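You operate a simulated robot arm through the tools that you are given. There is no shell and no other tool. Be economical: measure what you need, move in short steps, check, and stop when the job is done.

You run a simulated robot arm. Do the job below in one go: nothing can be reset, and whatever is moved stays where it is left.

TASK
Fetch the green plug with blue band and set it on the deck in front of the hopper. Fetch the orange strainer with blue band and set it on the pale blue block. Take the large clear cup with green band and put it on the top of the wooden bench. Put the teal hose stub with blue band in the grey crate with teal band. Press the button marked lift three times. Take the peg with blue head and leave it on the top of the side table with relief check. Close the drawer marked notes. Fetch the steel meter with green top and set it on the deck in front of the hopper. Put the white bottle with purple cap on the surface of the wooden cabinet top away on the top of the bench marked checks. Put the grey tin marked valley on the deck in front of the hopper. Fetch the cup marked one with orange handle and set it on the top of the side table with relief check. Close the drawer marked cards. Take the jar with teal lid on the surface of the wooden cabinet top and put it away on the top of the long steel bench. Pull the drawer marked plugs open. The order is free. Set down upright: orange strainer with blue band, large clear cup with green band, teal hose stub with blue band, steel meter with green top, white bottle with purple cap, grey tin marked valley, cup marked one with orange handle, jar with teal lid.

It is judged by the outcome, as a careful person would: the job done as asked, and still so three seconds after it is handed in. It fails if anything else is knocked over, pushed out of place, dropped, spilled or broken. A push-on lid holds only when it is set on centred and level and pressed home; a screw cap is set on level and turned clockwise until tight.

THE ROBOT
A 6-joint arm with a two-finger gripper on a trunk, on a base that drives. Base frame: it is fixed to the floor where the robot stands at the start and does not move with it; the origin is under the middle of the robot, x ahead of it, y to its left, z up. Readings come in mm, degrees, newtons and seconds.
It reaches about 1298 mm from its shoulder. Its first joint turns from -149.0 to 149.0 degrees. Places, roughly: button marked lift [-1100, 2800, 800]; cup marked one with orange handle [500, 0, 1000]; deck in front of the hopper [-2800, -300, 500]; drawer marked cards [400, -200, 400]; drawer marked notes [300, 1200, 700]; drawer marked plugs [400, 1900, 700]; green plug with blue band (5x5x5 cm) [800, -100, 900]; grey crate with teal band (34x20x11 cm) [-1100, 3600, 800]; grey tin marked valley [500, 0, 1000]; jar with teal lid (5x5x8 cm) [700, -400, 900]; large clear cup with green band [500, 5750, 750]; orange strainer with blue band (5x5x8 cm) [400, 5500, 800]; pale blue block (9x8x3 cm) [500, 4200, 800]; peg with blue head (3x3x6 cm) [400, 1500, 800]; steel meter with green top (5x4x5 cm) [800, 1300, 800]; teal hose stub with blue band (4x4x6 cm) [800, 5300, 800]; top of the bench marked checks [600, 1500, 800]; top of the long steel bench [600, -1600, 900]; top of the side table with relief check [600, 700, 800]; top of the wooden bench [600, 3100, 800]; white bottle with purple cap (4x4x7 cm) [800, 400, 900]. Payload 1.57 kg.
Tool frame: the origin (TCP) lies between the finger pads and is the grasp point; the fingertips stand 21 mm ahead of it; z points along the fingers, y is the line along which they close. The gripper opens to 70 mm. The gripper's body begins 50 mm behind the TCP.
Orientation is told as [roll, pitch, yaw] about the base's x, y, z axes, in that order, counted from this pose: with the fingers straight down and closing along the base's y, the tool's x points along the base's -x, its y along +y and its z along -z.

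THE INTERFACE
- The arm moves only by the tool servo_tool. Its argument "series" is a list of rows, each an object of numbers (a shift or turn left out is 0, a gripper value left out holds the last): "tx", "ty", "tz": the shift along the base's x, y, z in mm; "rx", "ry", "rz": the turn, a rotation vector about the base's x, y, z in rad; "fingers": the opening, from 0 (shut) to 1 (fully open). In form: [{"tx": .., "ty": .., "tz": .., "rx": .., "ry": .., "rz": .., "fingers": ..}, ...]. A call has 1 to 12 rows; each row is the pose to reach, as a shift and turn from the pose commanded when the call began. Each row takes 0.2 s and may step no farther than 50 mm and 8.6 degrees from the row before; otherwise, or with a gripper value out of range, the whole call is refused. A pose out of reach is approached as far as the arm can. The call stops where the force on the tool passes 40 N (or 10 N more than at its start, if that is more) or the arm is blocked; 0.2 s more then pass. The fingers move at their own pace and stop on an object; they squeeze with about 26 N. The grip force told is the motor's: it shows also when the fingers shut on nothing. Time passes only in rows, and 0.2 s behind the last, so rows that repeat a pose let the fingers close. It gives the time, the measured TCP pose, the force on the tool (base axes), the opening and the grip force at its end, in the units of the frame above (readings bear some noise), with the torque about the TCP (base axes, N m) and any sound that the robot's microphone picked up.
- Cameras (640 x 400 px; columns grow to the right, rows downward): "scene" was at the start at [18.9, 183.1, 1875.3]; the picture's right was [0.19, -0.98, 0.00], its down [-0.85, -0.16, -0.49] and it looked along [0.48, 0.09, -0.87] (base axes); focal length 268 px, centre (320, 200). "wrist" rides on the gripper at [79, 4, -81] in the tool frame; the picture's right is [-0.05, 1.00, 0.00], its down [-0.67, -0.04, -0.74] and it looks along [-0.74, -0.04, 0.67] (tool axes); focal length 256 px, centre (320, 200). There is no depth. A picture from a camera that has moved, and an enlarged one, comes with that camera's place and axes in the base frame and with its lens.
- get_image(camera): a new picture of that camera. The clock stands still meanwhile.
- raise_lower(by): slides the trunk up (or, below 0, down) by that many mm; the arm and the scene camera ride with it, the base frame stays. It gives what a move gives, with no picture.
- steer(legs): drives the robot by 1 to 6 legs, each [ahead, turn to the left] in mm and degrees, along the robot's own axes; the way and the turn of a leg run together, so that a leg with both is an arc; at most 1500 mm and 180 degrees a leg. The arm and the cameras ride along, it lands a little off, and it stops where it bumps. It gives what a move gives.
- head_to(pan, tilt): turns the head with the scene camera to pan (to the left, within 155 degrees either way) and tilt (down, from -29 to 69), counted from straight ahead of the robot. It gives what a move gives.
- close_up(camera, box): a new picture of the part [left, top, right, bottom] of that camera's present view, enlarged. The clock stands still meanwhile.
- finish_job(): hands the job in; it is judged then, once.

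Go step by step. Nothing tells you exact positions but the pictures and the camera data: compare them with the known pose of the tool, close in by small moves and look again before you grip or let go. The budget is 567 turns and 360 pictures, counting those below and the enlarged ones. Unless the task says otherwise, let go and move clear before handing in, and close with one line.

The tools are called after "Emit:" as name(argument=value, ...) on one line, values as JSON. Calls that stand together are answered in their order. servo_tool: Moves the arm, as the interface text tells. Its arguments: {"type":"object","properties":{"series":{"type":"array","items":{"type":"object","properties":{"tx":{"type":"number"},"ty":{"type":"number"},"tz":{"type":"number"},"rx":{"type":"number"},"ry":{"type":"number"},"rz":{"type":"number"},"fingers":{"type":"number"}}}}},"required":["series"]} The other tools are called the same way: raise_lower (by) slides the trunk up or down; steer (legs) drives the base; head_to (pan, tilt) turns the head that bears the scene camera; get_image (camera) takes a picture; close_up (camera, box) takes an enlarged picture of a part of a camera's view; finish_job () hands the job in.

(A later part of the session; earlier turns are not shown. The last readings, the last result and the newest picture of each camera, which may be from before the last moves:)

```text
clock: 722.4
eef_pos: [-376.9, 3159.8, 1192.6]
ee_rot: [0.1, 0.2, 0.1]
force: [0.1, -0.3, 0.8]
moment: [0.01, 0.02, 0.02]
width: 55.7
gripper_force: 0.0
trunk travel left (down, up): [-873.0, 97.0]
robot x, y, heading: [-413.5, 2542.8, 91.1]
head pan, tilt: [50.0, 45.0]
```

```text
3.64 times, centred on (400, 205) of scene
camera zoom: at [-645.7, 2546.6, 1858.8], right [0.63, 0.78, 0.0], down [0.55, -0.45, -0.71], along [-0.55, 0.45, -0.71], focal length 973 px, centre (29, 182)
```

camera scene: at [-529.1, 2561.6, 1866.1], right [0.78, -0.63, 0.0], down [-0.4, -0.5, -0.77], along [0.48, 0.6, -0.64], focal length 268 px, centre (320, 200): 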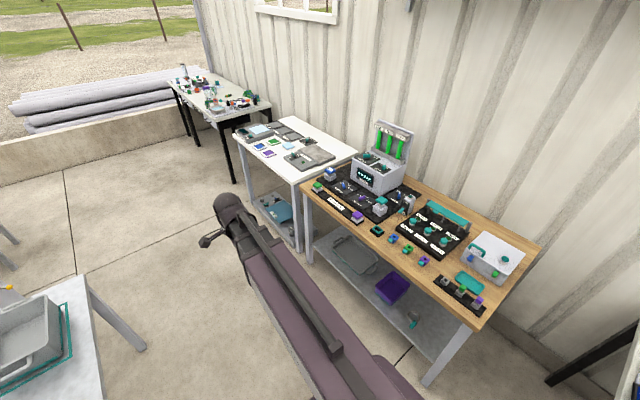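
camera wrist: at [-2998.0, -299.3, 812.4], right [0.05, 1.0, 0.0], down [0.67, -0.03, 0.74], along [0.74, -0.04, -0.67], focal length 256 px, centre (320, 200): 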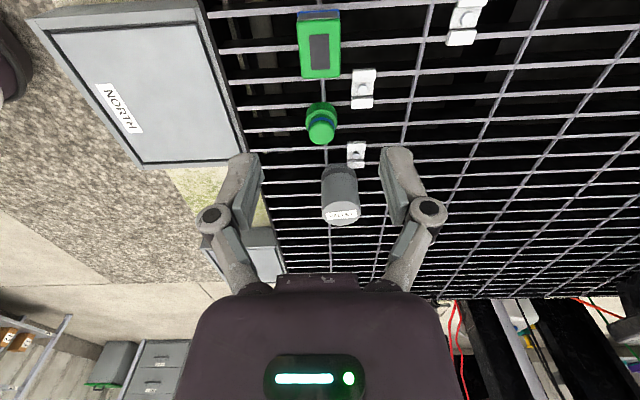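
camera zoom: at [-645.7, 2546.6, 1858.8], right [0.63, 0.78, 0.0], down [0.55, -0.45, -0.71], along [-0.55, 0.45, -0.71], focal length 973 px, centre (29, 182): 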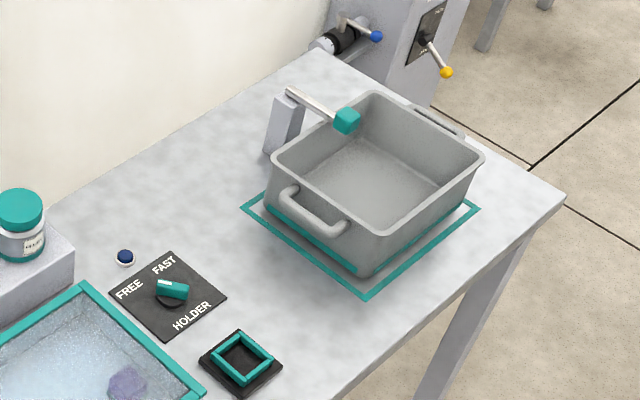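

The LIFT button is the blue plate at about (−1101, 2763). I'll bring the closed fingers over it.

Emit:
servo_tool(series=[{"tx": -48, "ty": -7, "fingers": 0}, {"tx": -96, "ty": -14}, {"tx": -144, "ty": -21}, {"tx": -192, "ty": -28}, {"tx": -240, "ty": -35}, {"tx": -288, "ty": -42}, {"tx": -336, "ty": -48}, {"tx": -385, "ty": -54}, {"tx": -418, "ty": -88}, {"tx": -451, "ty": -122}, {"tx": -484, "ty": -156}, {"tx": -517, "ty": -190}])

Emit:
servo_tool(series=[{"tx": -33, "ty": -34}, {"tx": -66, "ty": -68}, {"tx": -99, "ty": -102}, {"tx": -132, "ty": -136}, {"tx": -165, "ty": -170}, {"tx": -190, "ty": -200}])

Emit:
raise_lower(by=-150)

Emit:
get_image(camera="wrist")

Emit:
get_image(camera="scene")

```text
clock: 725.0
eef_pos: [-892.6, 2969.8, 1191.9]
ee_rot: [0.2, 0.1, 0.1]
force: [-0.2, 0.9, -0.1]
moment: [0.0, -0.02, -0.01]
width: 0.2
gripper_force: 26.6
out of reach, approached as far as the arm can: row 4, 6
trunk travel left (down, up): [-873.0, 97.0]
robot x, y, heading: [-415.1, 2544.1, 91.1]
head pan, tilt: [50.0, 45.0]
```

```text
clock: 726.4
eef_pos: [-1083.8, 2769.4, 1192.2]
ee_rot: [0.0, 0.1, 0.1]
force: [0.0, -0.2, -0.7]
moment: [0.01, 0.0, -0.03]
width: 0.1
gripper_force: 26.2
trunk travel left (down, up): [-873.0, 97.0]
robot x, y, heading: [-411.5, 2548.5, 91.1]
head pan, tilt: [50.0, 45.0]
```

```text
clock: 728.1
eef_pos: [-1083.1, 2769.7, 1040.7]
ee_rot: [0.1, 0.2, 0.0]
force: [-1.0, 0.0, 0.4]
moment: [-0.05, 0.03, 0.04]
width: 0.0
gripper_force: 26.1
trunk travel left (down, up): [-723.0, 247.0]
robot x, y, heading: [-410.2, 2546.4, 91.0]
head pan, tilt: [50.0, 45.0]
```

```text
210 pictures are left
camera wrist: at [-1162.0, 2775.0, 1122.6], right [0.05, 1.0, 0.0], down [0.67, -0.04, 0.74], along [0.74, -0.04, -0.67], focal length 256 px, centre (320, 200)
```

wrist: 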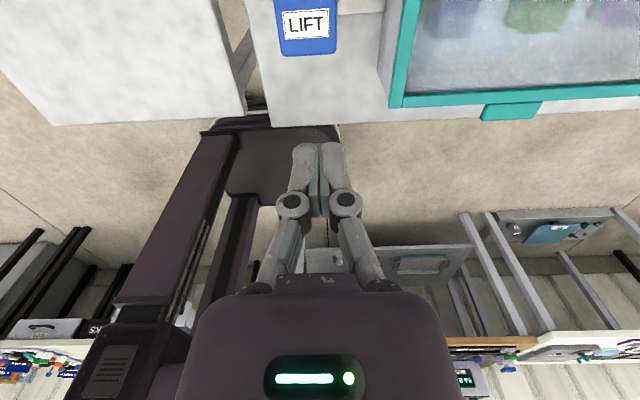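

```text
209 pictures are left
camera scene: at [-645.7, 2546.4, 1708.9], right [0.63, 0.78, 0.0], down [0.55, -0.44, -0.71], along [-0.55, 0.44, -0.71], focal length 268 px, centre (320, 200)
```

scene: 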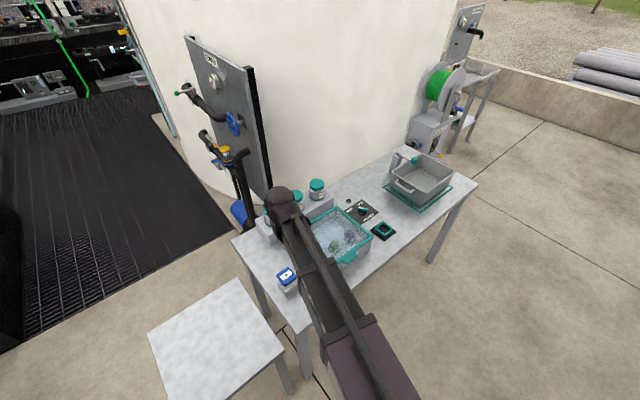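

Emit:
servo_tool(series=[{"tx": -13, "ty": -12}])

Emit:
raise_lower(by=-150)

Emit:
get_image(camera="wrist")

Emit:
close_up(camera="scene", box=[220, 150, 400, 300])

```text
clock: 728.5
eef_pos: [-1097.9, 2758.7, 1042.4]
ee_rot: [0.2, 0.1, 0.1]
force: [-1.0, 0.1, 0.0]
moment: [0.01, 0.0, 0.06]
width: 0.0
gripper_force: 25.3
trunk travel left (down, up): [-723.0, 247.0]
robot x, y, heading: [-411.3, 2545.1, 90.9]
head pan, tilt: [50.0, 45.0]
```

```text
clock: 730.3
eef_pos: [-1096.1, 2758.0, 891.9]
ee_rot: [0.1, 0.2, 0.1]
force: [0.3, -0.4, -0.2]
moment: [-0.02, -0.03, 0.0]
width: 0.3
gripper_force: 26.2
trunk travel left (down, up): [-573.0, 397.0]
robot x, y, heading: [-412.1, 2545.8, 90.9]
head pan, tilt: [50.0, 45.0]
```

```text
208 pictures are left
camera wrist: at [-1175.3, 2762.6, 972.6], right [0.05, 1.0, 0.0], down [0.67, -0.04, 0.74], along [0.74, -0.04, -0.67], focal length 256 px, centre (320, 200)
```

wrist: 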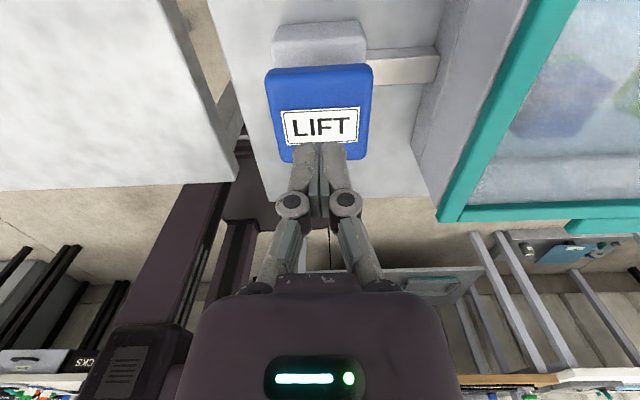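

```text
2.67 times, centred on (310, 225) of scene
camera zoom: at [-645.7, 2546.4, 1558.9], right [0.63, 0.78, 0.0], down [0.55, -0.44, -0.71], along [-0.55, 0.44, -0.71], focal length 713 px, centre (347, 133)
```

zoom: 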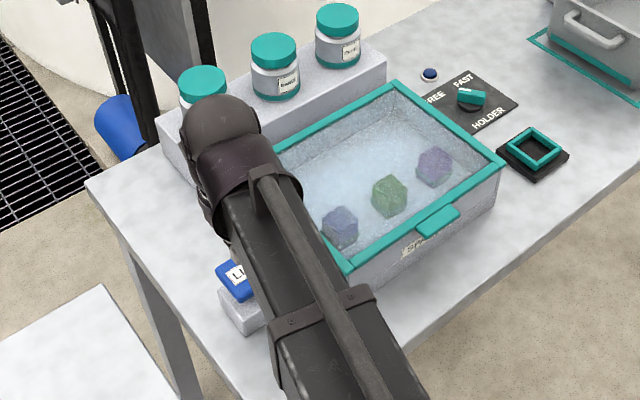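

Emit:
raise_lower(by=-20)

Emit:
raise_lower(by=-6)

Emit:
raise_lower(by=-4)

Emit:
raise_lower(by=-4)

```text
clock: 731.0
eef_pos: [-1095.4, 2758.7, 871.9]
ee_rot: [0.2, 0.1, 0.0]
force: [-0.3, -0.4, -0.5]
moment: [0.01, 0.0, 0.05]
width: 0.0
gripper_force: 26.4
trunk travel left (down, up): [-553.0, 417.0]
robot x, y, heading: [-410.2, 2547.2, 91.1]
head pan, tilt: [50.0, 45.0]
```

```text
clock: 731.5
eef_pos: [-1096.2, 2758.9, 865.9]
ee_rot: [0.2, 0.3, 0.2]
force: [0.3, 0.1, 3.0]
moment: [0.03, 0.0, -0.01]
width: 5.8
gripper_force: 28.7
trunk travel left (down, up): [-547.0, 423.0]
robot x, y, heading: [-413.1, 2548.1, 90.9]
head pan, tilt: [50.0, 45.0]
```

```text
clock: 732.0
eef_pos: [-1095.7, 2759.2, 861.2]
ee_rot: [0.1, 0.2, 0.1]
force: [-0.8, 0.8, 5.5]
moment: [0.0, -0.01, 0.01]
width: 6.2
gripper_force: 28.7
trunk travel left (down, up): [-543.0, 427.0]
robot x, y, heading: [-410.2, 2543.8, 90.7]
head pan, tilt: [50.0, 45.0]
```

```text
clock: 732.6
eef_pos: [-1096.0, 2758.1, 857.6]
ee_rot: [0.1, 0.2, 0.1]
force: [-1.9, 0.7, 7.3]
moment: [0.01, 0.04, 0.01]
width: 5.9
gripper_force: 28.3
trunk travel left (down, up): [-539.0, 431.0]
robot x, y, heading: [-411.3, 2543.7, 90.9]
head pan, tilt: [50.0, 45.0]
```

Emit:
raise_lower(by=-4)

Emit:
raise_lower(by=-4)

Emit:
get_image(camera="wrist")

```text
clock: 733.1
eef_pos: [-1096.1, 2758.3, 855.1]
ee_rot: [0.1, 0.1, 0.0]
force: [-3.0, -0.1, 6.2]
moment: [0.0, 0.02, -0.03]
width: 6.0
gripper_force: 28.0
trunk travel left (down, up): [-535.0, 435.0]
robot x, y, heading: [-418.0, 2543.8, 91.0]
head pan, tilt: [50.0, 45.0]
```

```text
clock: 733.6
eef_pos: [-1096.7, 2757.6, 850.3]
ee_rot: [0.1, 0.2, 0.1]
force: [-1.6, 0.8, 5.1]
moment: [-0.03, 0.02, 0.0]
width: 5.9
gripper_force: 28.8
trunk travel left (down, up): [-531.0, 439.0]
robot x, y, heading: [-416.8, 2547.0, 91.0]
head pan, tilt: [50.0, 45.0]
heard: click
```

```text
206 pictures are left
camera wrist: at [-1175.1, 2762.6, 930.7], right [0.05, 1.0, 0.0], down [0.67, -0.04, 0.74], along [0.74, -0.04, -0.67], focal length 256 px, centre (320, 200)
```

wrist: 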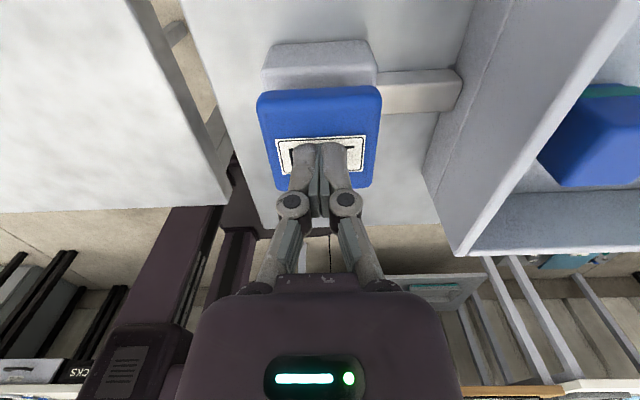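

Click — one press. Releasing and repeating.

Emit:
raise_lower(by=24)

Emit:
get_image(camera="wrist")

```text
clock: 734.3
eef_pos: [-1096.6, 2759.9, 873.5]
ee_rot: [0.1, 0.1, 0.1]
force: [0.5, 0.3, -0.3]
moment: [-0.03, -0.01, 0.0]
width: 0.0
gripper_force: 28.7
trunk travel left (down, up): [-555.0, 415.0]
robot x, y, heading: [-414.4, 2542.0, 91.2]
head pan, tilt: [50.0, 45.0]
```

```text
205 pictures are left
camera wrist: at [-1175.3, 2762.6, 954.4], right [0.05, 1.0, 0.0], down [0.67, -0.04, 0.74], along [0.74, -0.04, -0.67], focal length 256 px, centre (320, 200)
```

wrist: 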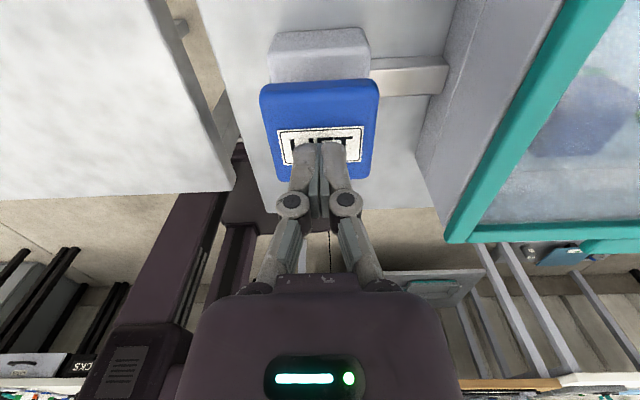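

Emit:
raise_lower(by=-24)

Emit:
raise_lower(by=24)

```text
clock: 735.0
eef_pos: [-1096.3, 2758.4, 850.5]
ee_rot: [0.0, 0.2, 0.1]
force: [-0.2, 0.3, 5.0]
moment: [-0.02, -0.01, 0.03]
width: 6.0
gripper_force: 28.2
trunk travel left (down, up): [-531.0, 439.0]
robot x, y, heading: [-408.1, 2546.4, 90.7]
head pan, tilt: [50.0, 45.0]
heard: click
```

```text
clock: 735.7
eef_pos: [-1096.4, 2758.6, 873.5]
ee_rot: [0.0, 0.0, 0.1]
force: [-0.8, -0.8, -0.7]
moment: [0.01, 0.02, 0.02]
width: 0.2
gripper_force: 28.5
trunk travel left (down, up): [-555.0, 415.0]
robot x, y, heading: [-413.8, 2547.3, 91.3]
head pan, tilt: [50.0, 45.0]
```

Emit:
raise_lower(by=-24)

Emit:
raise_lower(by=200)

Emit:
close_up(camera="scene", box=[220, 150, 480, 330])

```text
clock: 736.4
eef_pos: [-1095.6, 2760.4, 850.0]
ee_rot: [0.2, 0.2, 0.1]
force: [-0.8, 0.3, 6.1]
moment: [0.03, -0.03, -0.01]
width: 6.1
gripper_force: 29.3
trunk travel left (down, up): [-531.0, 439.0]
robot x, y, heading: [-411.4, 2549.1, 90.9]
head pan, tilt: [50.0, 45.0]
heard: click
```

```text
clock: 738.6
eef_pos: [-1096.8, 2759.7, 1050.5]
ee_rot: [0.0, 0.2, 0.2]
force: [-1.0, -0.3, 0.4]
moment: [0.01, 0.0, -0.01]
width: 0.0
gripper_force: 28.7
trunk travel left (down, up): [-731.0, 239.0]
robot x, y, heading: [-416.5, 2545.9, 90.9]
head pan, tilt: [50.0, 45.0]
```

```text
2.22 times, centred on (350, 240) of scene
camera zoom: at [-645.9, 2546.4, 1716.7], right [0.63, 0.78, 0.0], down [0.55, -0.44, -0.71], along [-0.55, 0.44, -0.71], focal length 594 px, centre (253, 111)
```

zoom: 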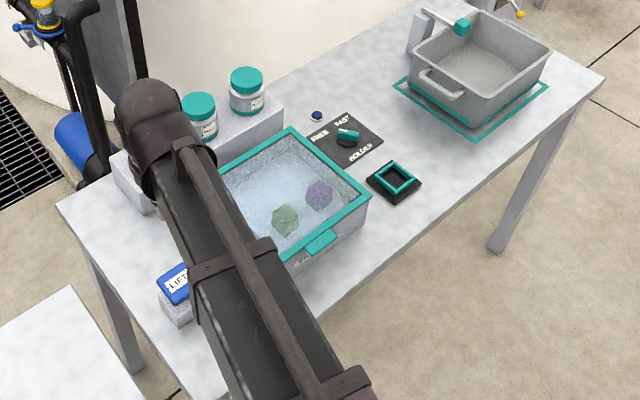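

Three presses done. Arm back to the front, then drive to the far end.

Emit:
raise_lower(by=140)

Emit:
servo_tool(series=[{"tx": 30, "ty": 36}, {"tx": 60, "ty": 72}, {"tx": 90, "ty": 108}, {"tx": 120, "ty": 144}, {"tx": 150, "ty": 180}, {"tx": 180, "ty": 216}, {"tx": 210, "ty": 252}, {"tx": 240, "ty": 288}, {"tx": 270, "ty": 324}, {"tx": 300, "ty": 360}, {"tx": 345, "ty": 375}, {"tx": 392, "ty": 390}])

Emit:
servo_tool(series=[{"tx": 45, "ty": 5, "fingers": 1}, {"tx": 90, "ty": 8}, {"tx": 135, "ty": 10}, {"tx": 180, "ty": 10}, {"tx": 225, "ty": 10}, {"tx": 270, "ty": 10}])

Emit:
steer(legs=[[1500, 0], [600, 0]])

Emit:
head_to(pan=-35, tilt=40)

Emit:
get_image(camera="scene")

```text
clock: 740.3
eef_pos: [-1096.7, 2758.3, 1189.2]
ee_rot: [0.1, 0.2, 0.1]
force: [0.0, -1.0, 0.9]
moment: [0.04, 0.01, 0.0]
width: 0.0
gripper_force: 28.5
trunk travel left (down, up): [-871.0, 99.0]
robot x, y, heading: [-414.9, 2546.2, 90.9]
head pan, tilt: [50.0, 45.0]
```

```text
clock: 742.9
eef_pos: [-703.8, 3151.6, 1190.3]
ee_rot: [-0.1, 0.2, 0.1]
force: [0.5, 0.7, 0.5]
moment: [-0.04, 0.02, 0.01]
width: 0.0
gripper_force: 28.8
trunk travel left (down, up): [-871.0, 99.0]
robot x, y, heading: [-410.7, 2545.5, 91.0]
head pan, tilt: [50.0, 45.0]
```

```text
clock: 744.3
eef_pos: [-434.1, 3157.8, 1190.8]
ee_rot: [0.0, 0.2, 0.1]
force: [0.8, 0.1, -0.1]
moment: [-0.02, 0.03, 0.0]
width: 70.2
gripper_force: 0.1
trunk travel left (down, up): [-871.0, 99.0]
robot x, y, heading: [-412.0, 2546.7, 91.1]
head pan, tilt: [50.0, 45.0]
```

```text
clock: 756.9
eef_pos: [-428.1, 5224.0, 1190.0]
ee_rot: [0.1, 0.2, -1.1]
force: [0.8, 0.3, 0.9]
moment: [0.02, 0.01, -0.01]
width: 70.1
gripper_force: 0.0
trunk travel left (down, up): [-871.0, 99.0]
robot x, y, heading: [-415.9, 4610.6, 89.9]
head pan, tilt: [50.0, 45.0]
```

```text
clock: 758.5
eef_pos: [-428.7, 5223.4, 1189.5]
ee_rot: [0.0, 0.2, -1.2]
force: [0.4, 0.0, 0.3]
moment: [0.0, 0.03, 0.02]
width: 70.1
gripper_force: 0.0
trunk travel left (down, up): [-871.0, 99.0]
robot x, y, heading: [-417.6, 4612.4, 90.1]
head pan, tilt: [-35.0, 40.0]
```

```text
203 pictures are left
camera scene: at [-540.2, 4633.7, 1864.1], right [0.82, -0.57, 0.0], down [-0.37, -0.53, -0.77], along [0.44, 0.63, -0.64], focal length 268 px, centre (320, 200)
```

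scene: 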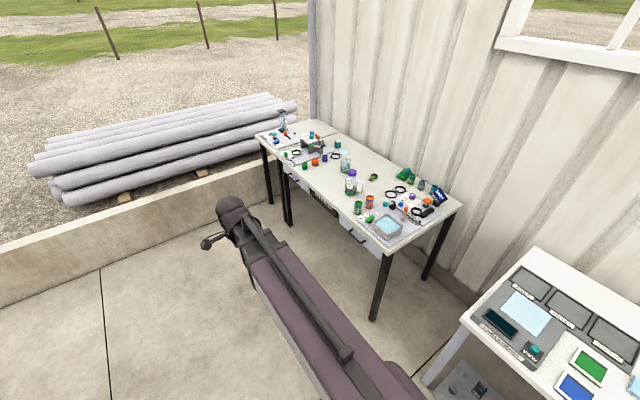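

Emit:
steer(legs=[[600, 0], [0, -90]])

Emit:
head_to(pan=10, tilt=45)

Emit:
get_image(camera="scene")

```text
clock: 768.2
eef_pos: [193.6, 5240.0, 1190.0]
ee_rot: [0.0, 0.1, -89.5]
force: [-0.8, -0.3, -0.2]
moment: [-0.03, 0.0, -0.01]
width: 70.1
gripper_force: 0.1
trunk travel left (down, up): [-871.0, 99.0]
robot x, y, heading: [-417.3, 5179.8, 1.8]
head pan, tilt: [-35.0, 40.0]
```

```text
clock: 769.3
eef_pos: [193.4, 5240.1, 1190.7]
ee_rot: [0.1, 0.2, -89.5]
force: [-0.1, 0.2, 0.6]
moment: [0.0, 0.0, 0.0]
width: 69.9
gripper_force: 0.1
trunk travel left (down, up): [-871.0, 99.0]
robot x, y, heading: [-413.3, 5181.7, 2.0]
head pan, tilt: [10.0, 45.0]
```

```text
202 pictures are left
camera scene: at [-390.2, 5363.1, 1856.9], right [0.21, -0.98, 0.0], down [-0.69, -0.15, -0.71], along [0.69, 0.15, -0.71], focal length 268 px, centre (320, 200)
```

scene: 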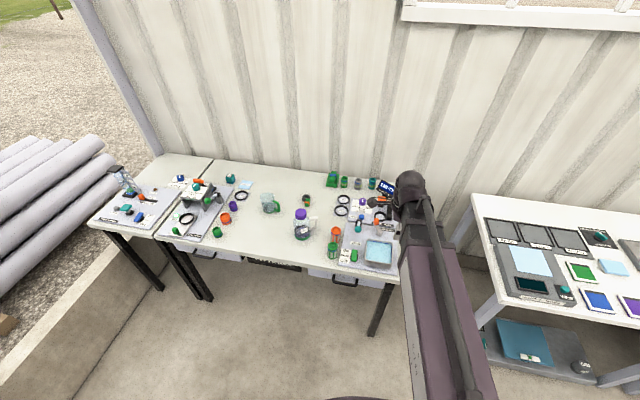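

Emit:
close_up(camera="scene", box=[160, 150, 410, 290])

Emit:
close_up(camera="scene", box=[250, 160, 400, 270])

Emit:
close_up(camera="scene", box=[460, 180, 640, 320])

```text
2.56 times, centred on (285, 220) of scene
camera zoom: at [-390.2, 5363.1, 1856.9], right [0.21, -0.98, 0.0], down [-0.69, -0.15, -0.71], along [0.69, 0.15, -0.71], focal length 685 px, centre (410, 149)
```

zoom: 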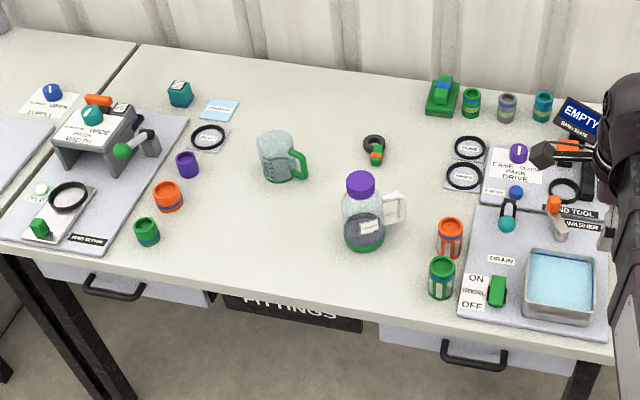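

```text
3.64 times, centred on (325, 215) of scene
camera zoom: at [-390.2, 5363.1, 1856.9], right [0.21, -0.98, 0.0], down [-0.69, -0.15, -0.71], along [0.69, 0.15, -0.71], focal length 973 px, centre (302, 146)
```

zoom: 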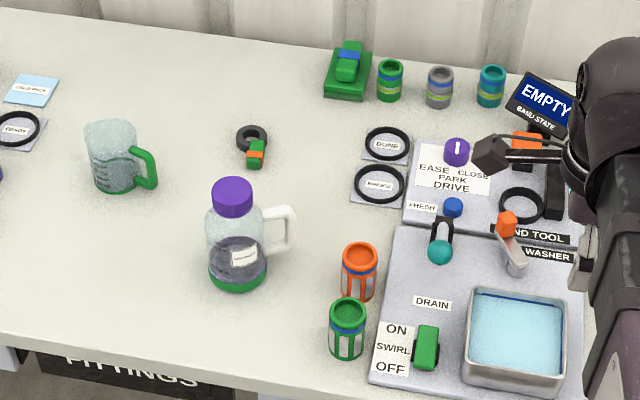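

```text
2.86 times, centred on (550, 250) of scene
camera zoom: at [-390.2, 5363.1, 1856.9], right [0.21, -0.98, 0.0], down [-0.69, -0.15, -0.71], along [0.69, 0.15, -0.71], focal length 764 px, centre (-337, 57)
```

zoom: 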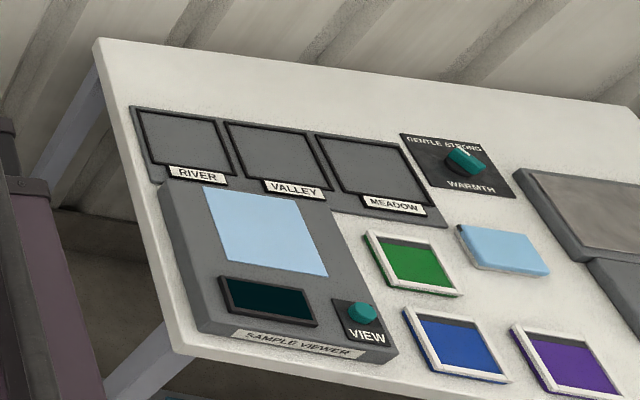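

Orange strainer at about (378, 5452), hose stub (795, 5312), cup (510, 5840), blue block (498, 4216). I'll move over the strainer first.

Emit:
servo_tool(series=[{"tx": 15, "ty": 18, "rz": 0.13}, {"tx": 30, "ty": 36, "rz": 0.26}, {"tx": 45, "ty": 54, "rz": 0.39}, {"tx": 60, "ty": 72, "rz": 0.52}, {"tx": 75, "ty": 90, "rz": 0.65}, {"tx": 90, "ty": 108, "rz": 0.78}, {"tx": 105, "ty": 126, "rz": 0.91}, {"tx": 120, "ty": 144, "rz": 1.04}, {"tx": 135, "ty": 162, "rz": 1.17}, {"tx": 150, "ty": 180, "rz": 1.3}, {"tx": 160, "ty": 200, "rz": 1.43}, {"tx": 170, "ty": 212, "rz": 1.56}])

Emit:
raise_lower(by=-150)

Emit:
get_image(camera="wrist")

Emit:
close_up(camera="wrist", box=[220, 0, 420, 125])

```text
clock: 771.9
eef_pos: [364.9, 5454.1, 1189.5]
ee_rot: [0.0, 0.1, 0.0]
force: [0.5, -0.3, -0.3]
moment: [0.03, -0.01, 0.02]
width: 70.0
gripper_force: 0.1
trunk travel left (down, up): [-871.0, 99.0]
robot x, y, heading: [-419.2, 5179.8, 1.7]
head pan, tilt: [10.0, 45.0]
```

```text
clock: 773.6
eef_pos: [364.5, 5452.8, 1040.3]
ee_rot: [-0.1, 0.1, -0.1]
force: [-0.5, 0.3, -0.1]
moment: [0.01, 0.02, 0.0]
width: 70.0
gripper_force: 0.0
trunk travel left (down, up): [-721.0, 249.0]
robot x, y, heading: [-414.8, 5181.9, 2.0]
head pan, tilt: [10.0, 45.0]
```

```text
198 pictures are left
camera wrist: at [285.0, 5457.5, 1120.6], right [0.06, 1.0, 0.0], down [0.67, -0.04, 0.74], along [0.74, -0.04, -0.67], focal length 256 px, centre (320, 200)
```

wrist: 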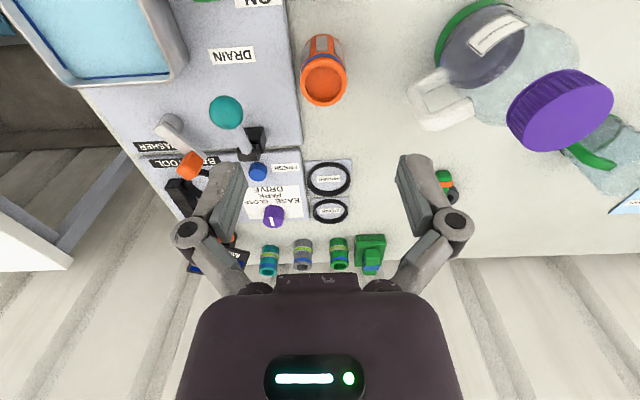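

```text
3.20 times, centred on (320, 62) of wrist
camera zoom: at [285.0, 5457.5, 1120.6], right [0.06, 1.0, 0.0], down [0.67, -0.04, 0.74], along [0.74, -0.04, -0.67], focal length 819 px, centre (320, 640)
```

zoom: 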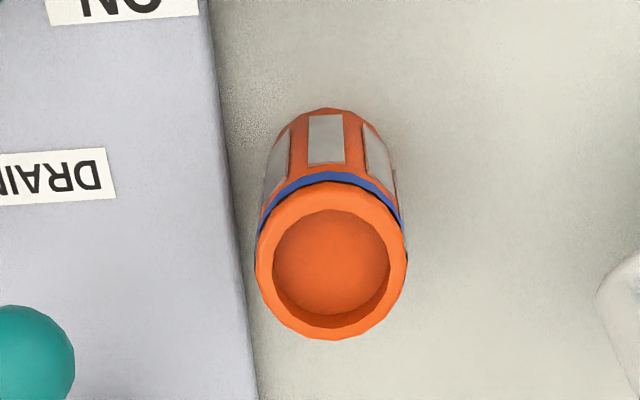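

Emit:
servo_tool(series=[{"tx": 25, "ty": 2}])

Emit:
raise_lower(by=-100)

Emit:
get_image(camera="wrist")

```text
clock: 774.0
eef_pos: [391.5, 5457.2, 1040.2]
ee_rot: [-0.1, 0.1, -0.2]
force: [-0.2, -0.9, 0.5]
moment: [0.03, 0.0, 0.01]
width: 70.3
gripper_force: 0.1
trunk travel left (down, up): [-721.0, 249.0]
robot x, y, heading: [-416.4, 5182.1, 2.0]
head pan, tilt: [10.0, 45.0]
```

```text
clock: 775.4
eef_pos: [389.7, 5456.5, 940.1]
ee_rot: [0.0, 0.3, -0.1]
force: [-0.1, -0.4, 0.1]
moment: [0.01, 0.06, 0.01]
width: 70.1
gripper_force: 0.0
trunk travel left (down, up): [-621.0, 349.0]
robot x, y, heading: [-415.4, 5180.9, 2.4]
head pan, tilt: [10.0, 45.0]
```

```text
196 pictures are left
camera wrist: at [310.7, 5460.3, 1020.6], right [0.06, 1.0, 0.0], down [0.67, -0.04, 0.74], along [0.74, -0.04, -0.67], focal length 256 px, centre (320, 200)
```

wrist: 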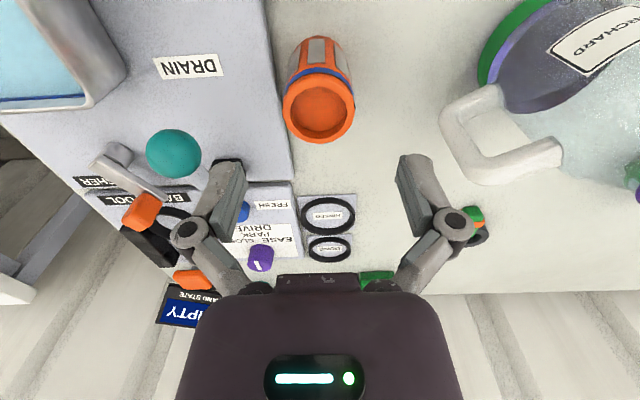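

Emit:
servo_tool(series=[{"tx": 3, "ty": -1}])

Emit:
raise_lower(by=-108)

Emit:
servo_tool(series=[{"fingers": 0.7}, {"fingers": 0}, {"fingers": 0}, {"fingers": 0}])

Emit:
raise_lower(by=60)

Emit:
get_image(camera="wrist")

```text
clock: 775.8
eef_pos: [393.0, 5456.4, 940.8]
ee_rot: [-0.1, 0.2, 0.0]
force: [0.6, -0.7, -0.4]
moment: [0.01, -0.02, 0.02]
width: 70.2
gripper_force: 0.0
trunk travel left (down, up): [-621.0, 349.0]
robot x, y, heading: [-416.0, 5179.4, 2.1]
head pan, tilt: [10.0, 45.0]
```

```text
clock: 777.2
eef_pos: [391.1, 5455.5, 832.6]
ee_rot: [0.0, 0.3, -0.2]
force: [0.2, 0.8, -0.4]
moment: [-0.01, 0.0, 0.02]
width: 70.3
gripper_force: 0.1
trunk travel left (down, up): [-513.0, 457.0]
robot x, y, heading: [-418.9, 5182.7, 2.1]
head pan, tilt: [10.0, 45.0]
```

```text
clock: 778.2
eef_pos: [391.0, 5455.3, 833.4]
ee_rot: [0.1, 0.1, -0.3]
force: [2.7, -0.9, 12.1]
moment: [-0.01, -0.11, -0.06]
width: 56.1
gripper_force: 26.1
trunk travel left (down, up): [-513.0, 457.0]
robot x, y, heading: [-417.2, 5178.1, 2.0]
head pan, tilt: [10.0, 45.0]
```

```text
clock: 779.2
eef_pos: [391.3, 5454.7, 892.4]
ee_rot: [-0.1, 0.1, -0.2]
force: [0.4, 0.2, -0.3]
moment: [-0.02, -0.01, 0.01]
width: 56.1
gripper_force: 26.7
trunk travel left (down, up): [-573.0, 397.0]
robot x, y, heading: [-417.5, 5179.6, 1.9]
head pan, tilt: [10.0, 45.0]
```

```text
195 pictures are left
camera wrist: at [313.4, 5459.6, 972.4], right [0.06, 1.0, 0.0], down [0.67, -0.04, 0.74], along [0.74, -0.04, -0.67], focal length 256 px, centre (320, 200)
```

wrist: 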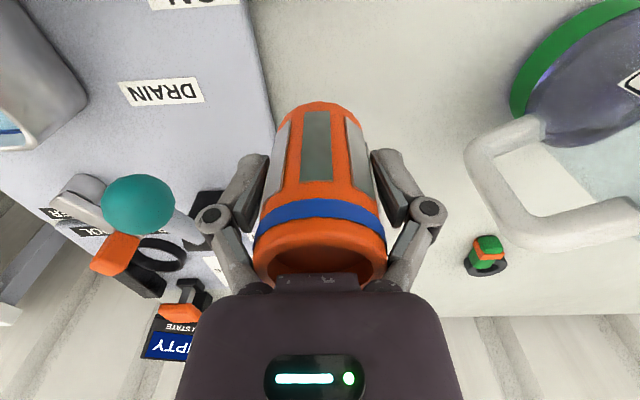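

Strainer held. Lift and drive to the white table with the blue block.

Emit:
raise_lower(by=250)

Emit:
steer(legs=[[0, -90], [880, 0], [0, 88]])

Emit:
head_to(pan=5, tilt=50)

Emit:
get_image(camera="scene")

Emit:
get_image(camera="wrist")

```text
clock: 781.7
eef_pos: [392.0, 5456.1, 1141.6]
ee_rot: [0.0, 0.2, -0.2]
force: [0.2, 0.2, -1.0]
moment: [-0.01, 0.02, 0.03]
width: 56.0
gripper_force: 26.2
trunk travel left (down, up): [-823.0, 147.0]
robot x, y, heading: [-414.9, 5179.7, 2.0]
head pan, tilt: [10.0, 45.0]
```

```text
clock: 798.5
eef_pos: [447.8, 4567.2, 1141.3]
ee_rot: [0.1, 0.2, -1.1]
force: [-0.2, -1.3, -0.4]
moment: [0.02, 0.01, -0.01]
width: 55.8
gripper_force: 26.1
trunk travel left (down, up): [-823.0, 147.0]
robot x, y, heading: [-366.0, 4326.0, 0.4]
head pan, tilt: [10.0, 45.0]
```

```text
clock: 799.2
eef_pos: [446.2, 4568.8, 1142.1]
ee_rot: [-0.1, 0.1, -1.1]
force: [1.0, 0.7, 0.0]
moment: [0.01, 0.01, -0.02]
width: 55.2
gripper_force: 25.7
trunk travel left (down, up): [-823.0, 147.0]
robot x, y, heading: [-367.9, 4327.9, 0.9]
head pan, tilt: [5.0, 50.0]
```

```text
194 pictures are left
camera scene: at [-339.5, 4501.2, 1801.9], right [0.1, -1.0, 0.0], down [-0.76, -0.07, -0.64], along [0.64, 0.06, -0.77], focal length 268 px, centre (320, 200)
```

scene: 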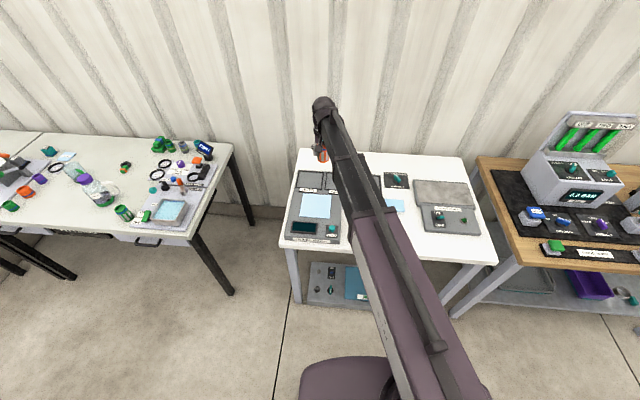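

```text
193 pictures are left
camera wrist: at [367.8, 4573.8, 1222.5], right [0.07, 1.0, 0.0], down [0.67, -0.05, 0.74], along [0.74, -0.05, -0.67], focal length 256 px, centre (320, 200)
```

wrist: 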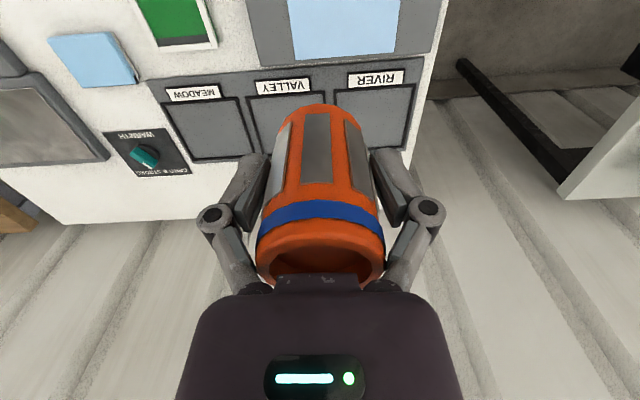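

Emit:
servo_tool(series=[{"tx": 0, "ty": -45}, {"tx": 0, "ty": -90}, {"tx": 0, "ty": -135}, {"tx": 0, "ty": -180}, {"tx": 0, "ty": -225}, {"tx": 0, "ty": -270}, {"tx": 0, "ty": -315}, {"tx": 0, "ty": -357}])

Emit:
get_image(camera="wrist")

```text
clock: 801.0
eef_pos: [446.7, 4209.2, 1141.6]
ee_rot: [0.1, 0.2, -1.0]
force: [-0.3, -0.6, 0.7]
moment: [-0.01, 0.02, 0.03]
width: 55.4
gripper_force: 26.1
trunk travel left (down, up): [-823.0, 147.0]
robot x, y, heading: [-367.2, 4323.9, 0.9]
head pan, tilt: [5.0, 50.0]
```

```text
192 pictures are left
camera wrist: at [367.9, 4214.0, 1222.4], right [0.07, 1.0, 0.0], down [0.67, -0.05, 0.74], along [0.74, -0.05, -0.67], focal length 256 px, centre (320, 200)
```

wrist: 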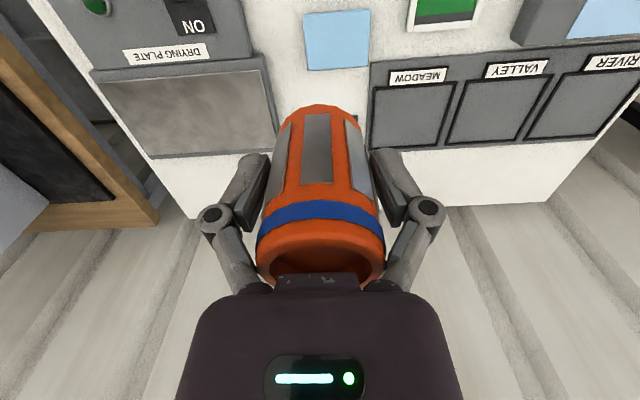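

Emit:
servo_tool(series=[{"tx": 21, "ty": 10}, {"tx": 42, "ty": 21}])

Emit:
raise_lower(by=-200)

Emit:
get_image(camera="wrist")

```text
clock: 801.6
eef_pos: [489.3, 4231.3, 1141.6]
ee_rot: [-0.1, 0.2, -1.3]
force: [0.5, 1.0, 0.6]
moment: [0.0, 0.01, 0.0]
width: 55.4
gripper_force: 26.0
trunk travel left (down, up): [-823.0, 147.0]
robot x, y, heading: [-370.8, 4324.1, 0.5]
head pan, tilt: [5.0, 50.0]
```

```text
clock: 803.8
eef_pos: [488.9, 4231.4, 941.8]
ee_rot: [-0.1, 0.2, -1.2]
force: [0.2, -1.1, -0.5]
moment: [-0.03, -0.04, 0.0]
width: 55.5
gripper_force: 26.4
trunk travel left (down, up): [-623.0, 347.0]
robot x, y, heading: [-370.7, 4324.7, 0.7]
head pan, tilt: [5.0, 50.0]
```

```text
191 pictures are left
camera wrist: at [409.9, 4236.9, 1022.6], right [0.07, 1.0, 0.0], down [0.67, -0.05, 0.74], along [0.74, -0.05, -0.67], focal length 256 px, centre (320, 200)
```

wrist: 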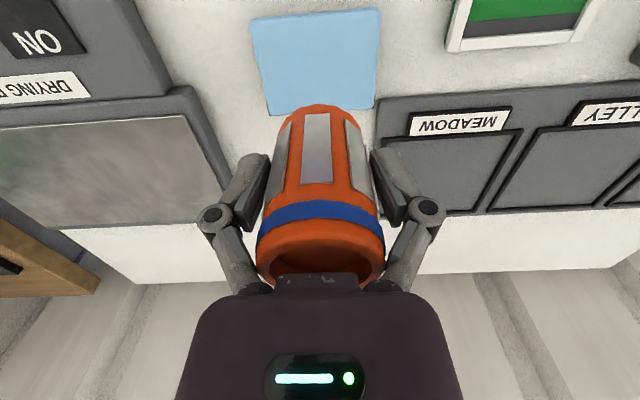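

Emit:
servo_tool(series=[{"tx": -3}])

Emit:
raise_lower(by=-72)

Emit:
get_image(camera="wrist")

```text
clock: 804.2
eef_pos: [486.0, 4232.2, 941.5]
ee_rot: [0.0, 0.3, -1.1]
force: [0.0, -0.1, -0.5]
moment: [0.01, 0.0, 0.02]
width: 55.4
gripper_force: 26.3
trunk travel left (down, up): [-623.0, 347.0]
robot x, y, heading: [-367.0, 4322.9, 0.4]
head pan, tilt: [5.0, 50.0]
```

```text
clock: 805.3
eef_pos: [486.1, 4231.1, 869.5]
ee_rot: [0.0, 0.1, -1.2]
force: [0.0, 0.7, -0.1]
moment: [0.0, -0.04, -0.01]
width: 55.1
gripper_force: 25.7
trunk travel left (down, up): [-551.0, 419.0]
robot x, y, heading: [-367.9, 4325.6, 0.6]
head pan, tilt: [5.0, 50.0]
```

```text
190 pictures are left
camera wrist: at [407.2, 4237.1, 950.6], right [0.07, 1.0, 0.0], down [0.67, -0.05, 0.74], along [0.74, -0.05, -0.67], focal length 256 px, centre (320, 200)
```

wrist: 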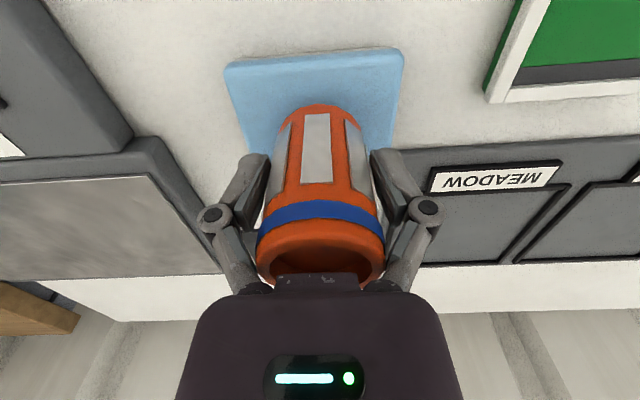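

Emit:
servo_tool(series=[{"tx": 4}])

Emit:
raise_lower(by=-12)

Emit:
raise_lower(by=-6)

Emit:
raise_lower(by=-4)

```text
clock: 805.7
eef_pos: [490.2, 4230.3, 870.2]
ee_rot: [0.0, 0.1, -1.0]
force: [-0.1, 0.1, -0.6]
moment: [-0.02, 0.01, 0.0]
width: 55.3
gripper_force: 26.0
trunk travel left (down, up): [-551.0, 419.0]
robot x, y, heading: [-368.9, 4325.3, 0.7]
head pan, tilt: [5.0, 50.0]
```

```text
clock: 806.3
eef_pos: [490.4, 4231.6, 856.9]
ee_rot: [0.0, 0.2, -1.1]
force: [0.1, -0.2, -0.3]
moment: [0.03, 0.0, 0.0]
width: 55.5
gripper_force: 26.0
trunk travel left (down, up): [-539.0, 431.0]
robot x, y, heading: [-367.8, 4326.9, 0.5]
head pan, tilt: [5.0, 50.0]
```

```text
clock: 806.8
eef_pos: [488.7, 4231.6, 856.3]
ee_rot: [-0.1, -0.2, -1.1]
force: [-1.4, 1.4, 29.9]
moment: [0.02, 0.1, -0.03]
width: 55.6
gripper_force: 26.0
trunk travel left (down, up): [-534.0, 436.0]
robot x, y, heading: [-369.2, 4323.8, 0.4]
head pan, tilt: [5.0, 50.0]
stopped: the force on the tool passed its limit at 44 N (the readings are from after the stop); the commanded pose is now the measured one
```

```text
clock: 807.1
eef_pos: [488.8, 4230.6, 856.7]
ee_rot: [-0.1, -0.3, -1.1]
force: [-0.7, 1.5, 33.3]
moment: [0.06, -0.03, 0.0]
width: 55.8
gripper_force: 26.1
trunk travel left (down, up): [-534.0, 436.0]
robot x, y, heading: [-371.3, 4327.2, 0.5]
head pan, tilt: [5.0, 50.0]
stopped: the force on the tool passed its limit at 46 N (the readings are from after the stop); the commanded pose is now the measured one
```

Emit:
raise_lower(by=4)

Emit:
get_image(camera="wrist")

```text
clock: 807.6
eef_pos: [492.1, 4230.5, 857.5]
ee_rot: [0.0, 0.0, -1.3]
force: [0.4, 1.0, -0.9]
moment: [-0.03, 0.01, -0.01]
width: 55.7
gripper_force: 26.0
trunk travel left (down, up): [-538.0, 432.0]
robot x, y, heading: [-368.5, 4324.8, 0.5]
head pan, tilt: [5.0, 50.0]
```

```text
189 pictures are left
camera wrist: at [412.5, 4236.5, 936.8], right [0.07, 1.0, 0.0], down [0.66, -0.05, 0.75], along [0.74, -0.05, -0.67], focal length 256 px, centre (320, 200)
```

wrist: 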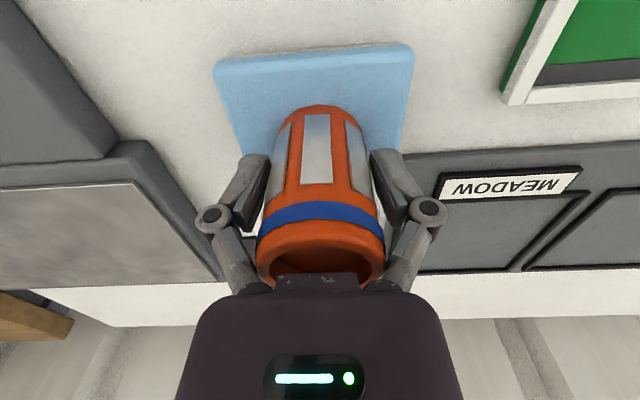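

Emit:
head_to(pan=-30, tilt=40)

Emit:
close_up(camera="scene", box=[200, 100, 400, 260])

```text
clock: 808.6
eef_pos: [491.8, 4230.7, 856.4]
ee_rot: [-0.1, 0.0, -1.1]
force: [-1.3, -0.2, -0.7]
moment: [0.02, -0.01, -0.03]
width: 55.9
gripper_force: 26.0
trunk travel left (down, up): [-538.0, 432.0]
robot x, y, heading: [-371.2, 4326.3, 0.7]
head pan, tilt: [-30.0, 40.0]
```

```text
2.50 times, centred on (300, 180) of scene
camera zoom: at [-341.9, 4451.7, 1531.1], right [-0.49, -0.87, 0.0], down [-0.56, 0.32, -0.77], along [0.67, -0.38, -0.64], focal length 669 px, centre (370, 250)
```

zoom: 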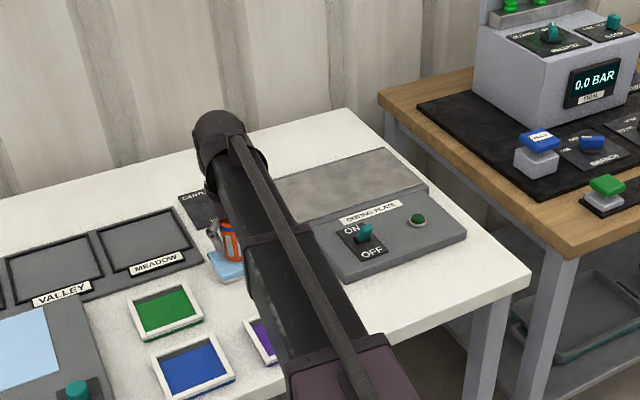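

Emit:
servo_tool(series=[{"fingers": 0.85}, {"fingers": 1}, {"fingers": 1}])

Emit:
raise_lower(by=160)

Emit:
get_image(camera="wrist")

```text
clock: 809.4
eef_pos: [492.1, 4231.1, 857.4]
ee_rot: [0.0, -0.1, -1.0]
force: [0.7, 0.4, 0.4]
moment: [0.0, -0.02, -0.01]
width: 70.2
gripper_force: 0.0
trunk travel left (down, up): [-538.0, 432.0]
robot x, y, heading: [-369.2, 4320.8, 0.7]
head pan, tilt: [-30.0, 40.0]
```

```text
clock: 811.2
eef_pos: [490.8, 4230.8, 1017.6]
ee_rot: [0.1, 0.0, -1.1]
force: [-0.1, -0.9, 0.9]
moment: [-0.01, 0.0, -0.03]
width: 70.1
gripper_force: 0.0
trunk travel left (down, up): [-698.0, 272.0]
robot x, y, heading: [-368.2, 4329.4, 0.4]
head pan, tilt: [-30.0, 40.0]
```

```text
187 pictures are left
camera wrist: at [412.4, 4236.6, 1097.1], right [0.07, 1.0, 0.0], down [0.66, -0.05, 0.75], along [0.74, -0.05, -0.67], focal length 256 px, centre (320, 200)
```

wrist: 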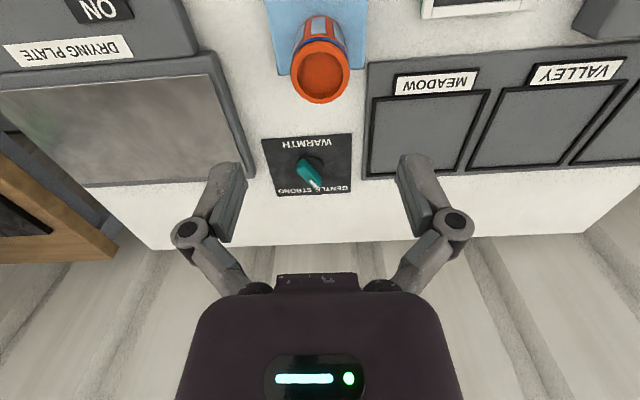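

Emit:
servo_tool(series=[{"tx": -45, "ty": 5}, {"tx": -90, "ty": 10}, {"tx": -135, "ty": 15}, {"tx": -175, "ty": 20}])

Emit:
get_image(camera="wrist")

```text
clock: 812.2
eef_pos: [316.1, 4251.4, 1018.3]
ee_rot: [0.0, -0.1, -1.2]
force: [-0.9, -0.7, 0.5]
moment: [0.0, 0.0, 0.01]
width: 70.1
gripper_force: 0.1
trunk travel left (down, up): [-698.0, 272.0]
robot x, y, heading: [-370.1, 4324.0, 0.4]
head pan, tilt: [-30.0, 40.0]
```

```text
186 pictures are left
camera wrist: at [236.7, 4257.0, 1097.5], right [0.07, 1.0, 0.0], down [0.66, -0.05, 0.75], along [0.74, -0.05, -0.67], focal length 256 px, centre (320, 200)
```

wrist: 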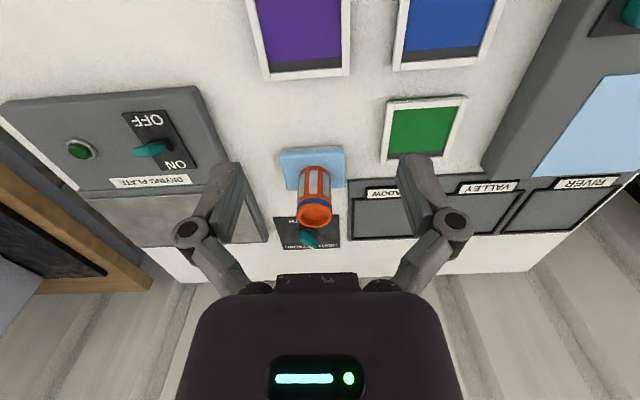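

Emit:
close_up(camera="wrist", box=[250, 130, 390, 240])

```text
3.64 times, centred on (320, 185) of wrist
camera zoom: at [236.7, 4257.0, 1097.5], right [0.07, 1.0, 0.0], down [0.66, -0.05, 0.75], along [0.74, -0.05, -0.67], focal length 931 px, centre (320, 254)
```

zoom: 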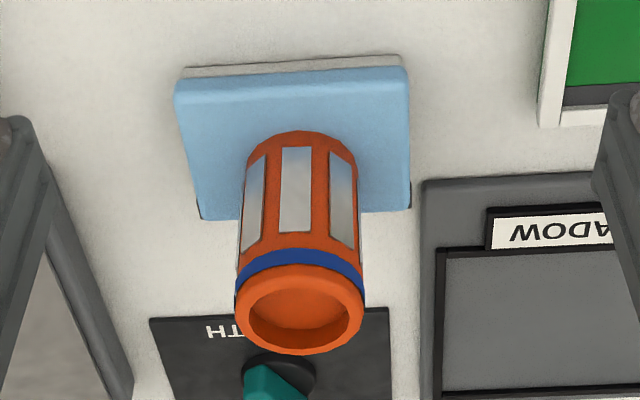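

The strainer stands fully on the block. Next the hose stub: raise and return to the far bench.

Emit:
raise_lower(by=170)

Emit:
steer(legs=[[0, 90], [880, 0], [0, -90], [120, 0]])

Emit:
get_image(camera="wrist")

```text
clock: 814.2
eef_pos: [317.0, 4250.4, 1187.3]
ee_rot: [0.0, -0.1, -1.0]
force: [-0.2, -0.3, 0.1]
moment: [-0.03, -0.02, -0.03]
width: 69.9
gripper_force: 0.1
trunk travel left (down, up): [-868.0, 102.0]
robot x, y, heading: [-369.9, 4328.8, 0.5]
head pan, tilt: [-30.0, 40.0]
```

```text
clock: 832.1
eef_pos: [427.0, 5120.3, 1186.8]
ee_rot: [0.0, -0.1, -1.2]
force: [-0.4, 0.5, 0.3]
moment: [-0.05, 0.03, -0.01]
width: 70.0
gripper_force: 0.1
trunk travel left (down, up): [-868.0, 102.0]
robot x, y, heading: [-260.9, 5173.6, 1.0]
head pan, tilt: [-30.0, 40.0]
```

```text
184 pictures are left
camera wrist: at [347.6, 5125.0, 1266.8], right [0.08, 1.0, 0.0], down [0.66, -0.05, 0.75], along [0.74, -0.06, -0.67], focal length 256 px, centre (320, 200)
```

wrist: 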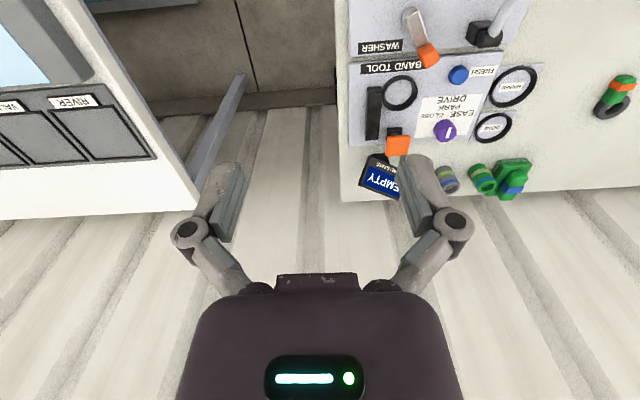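

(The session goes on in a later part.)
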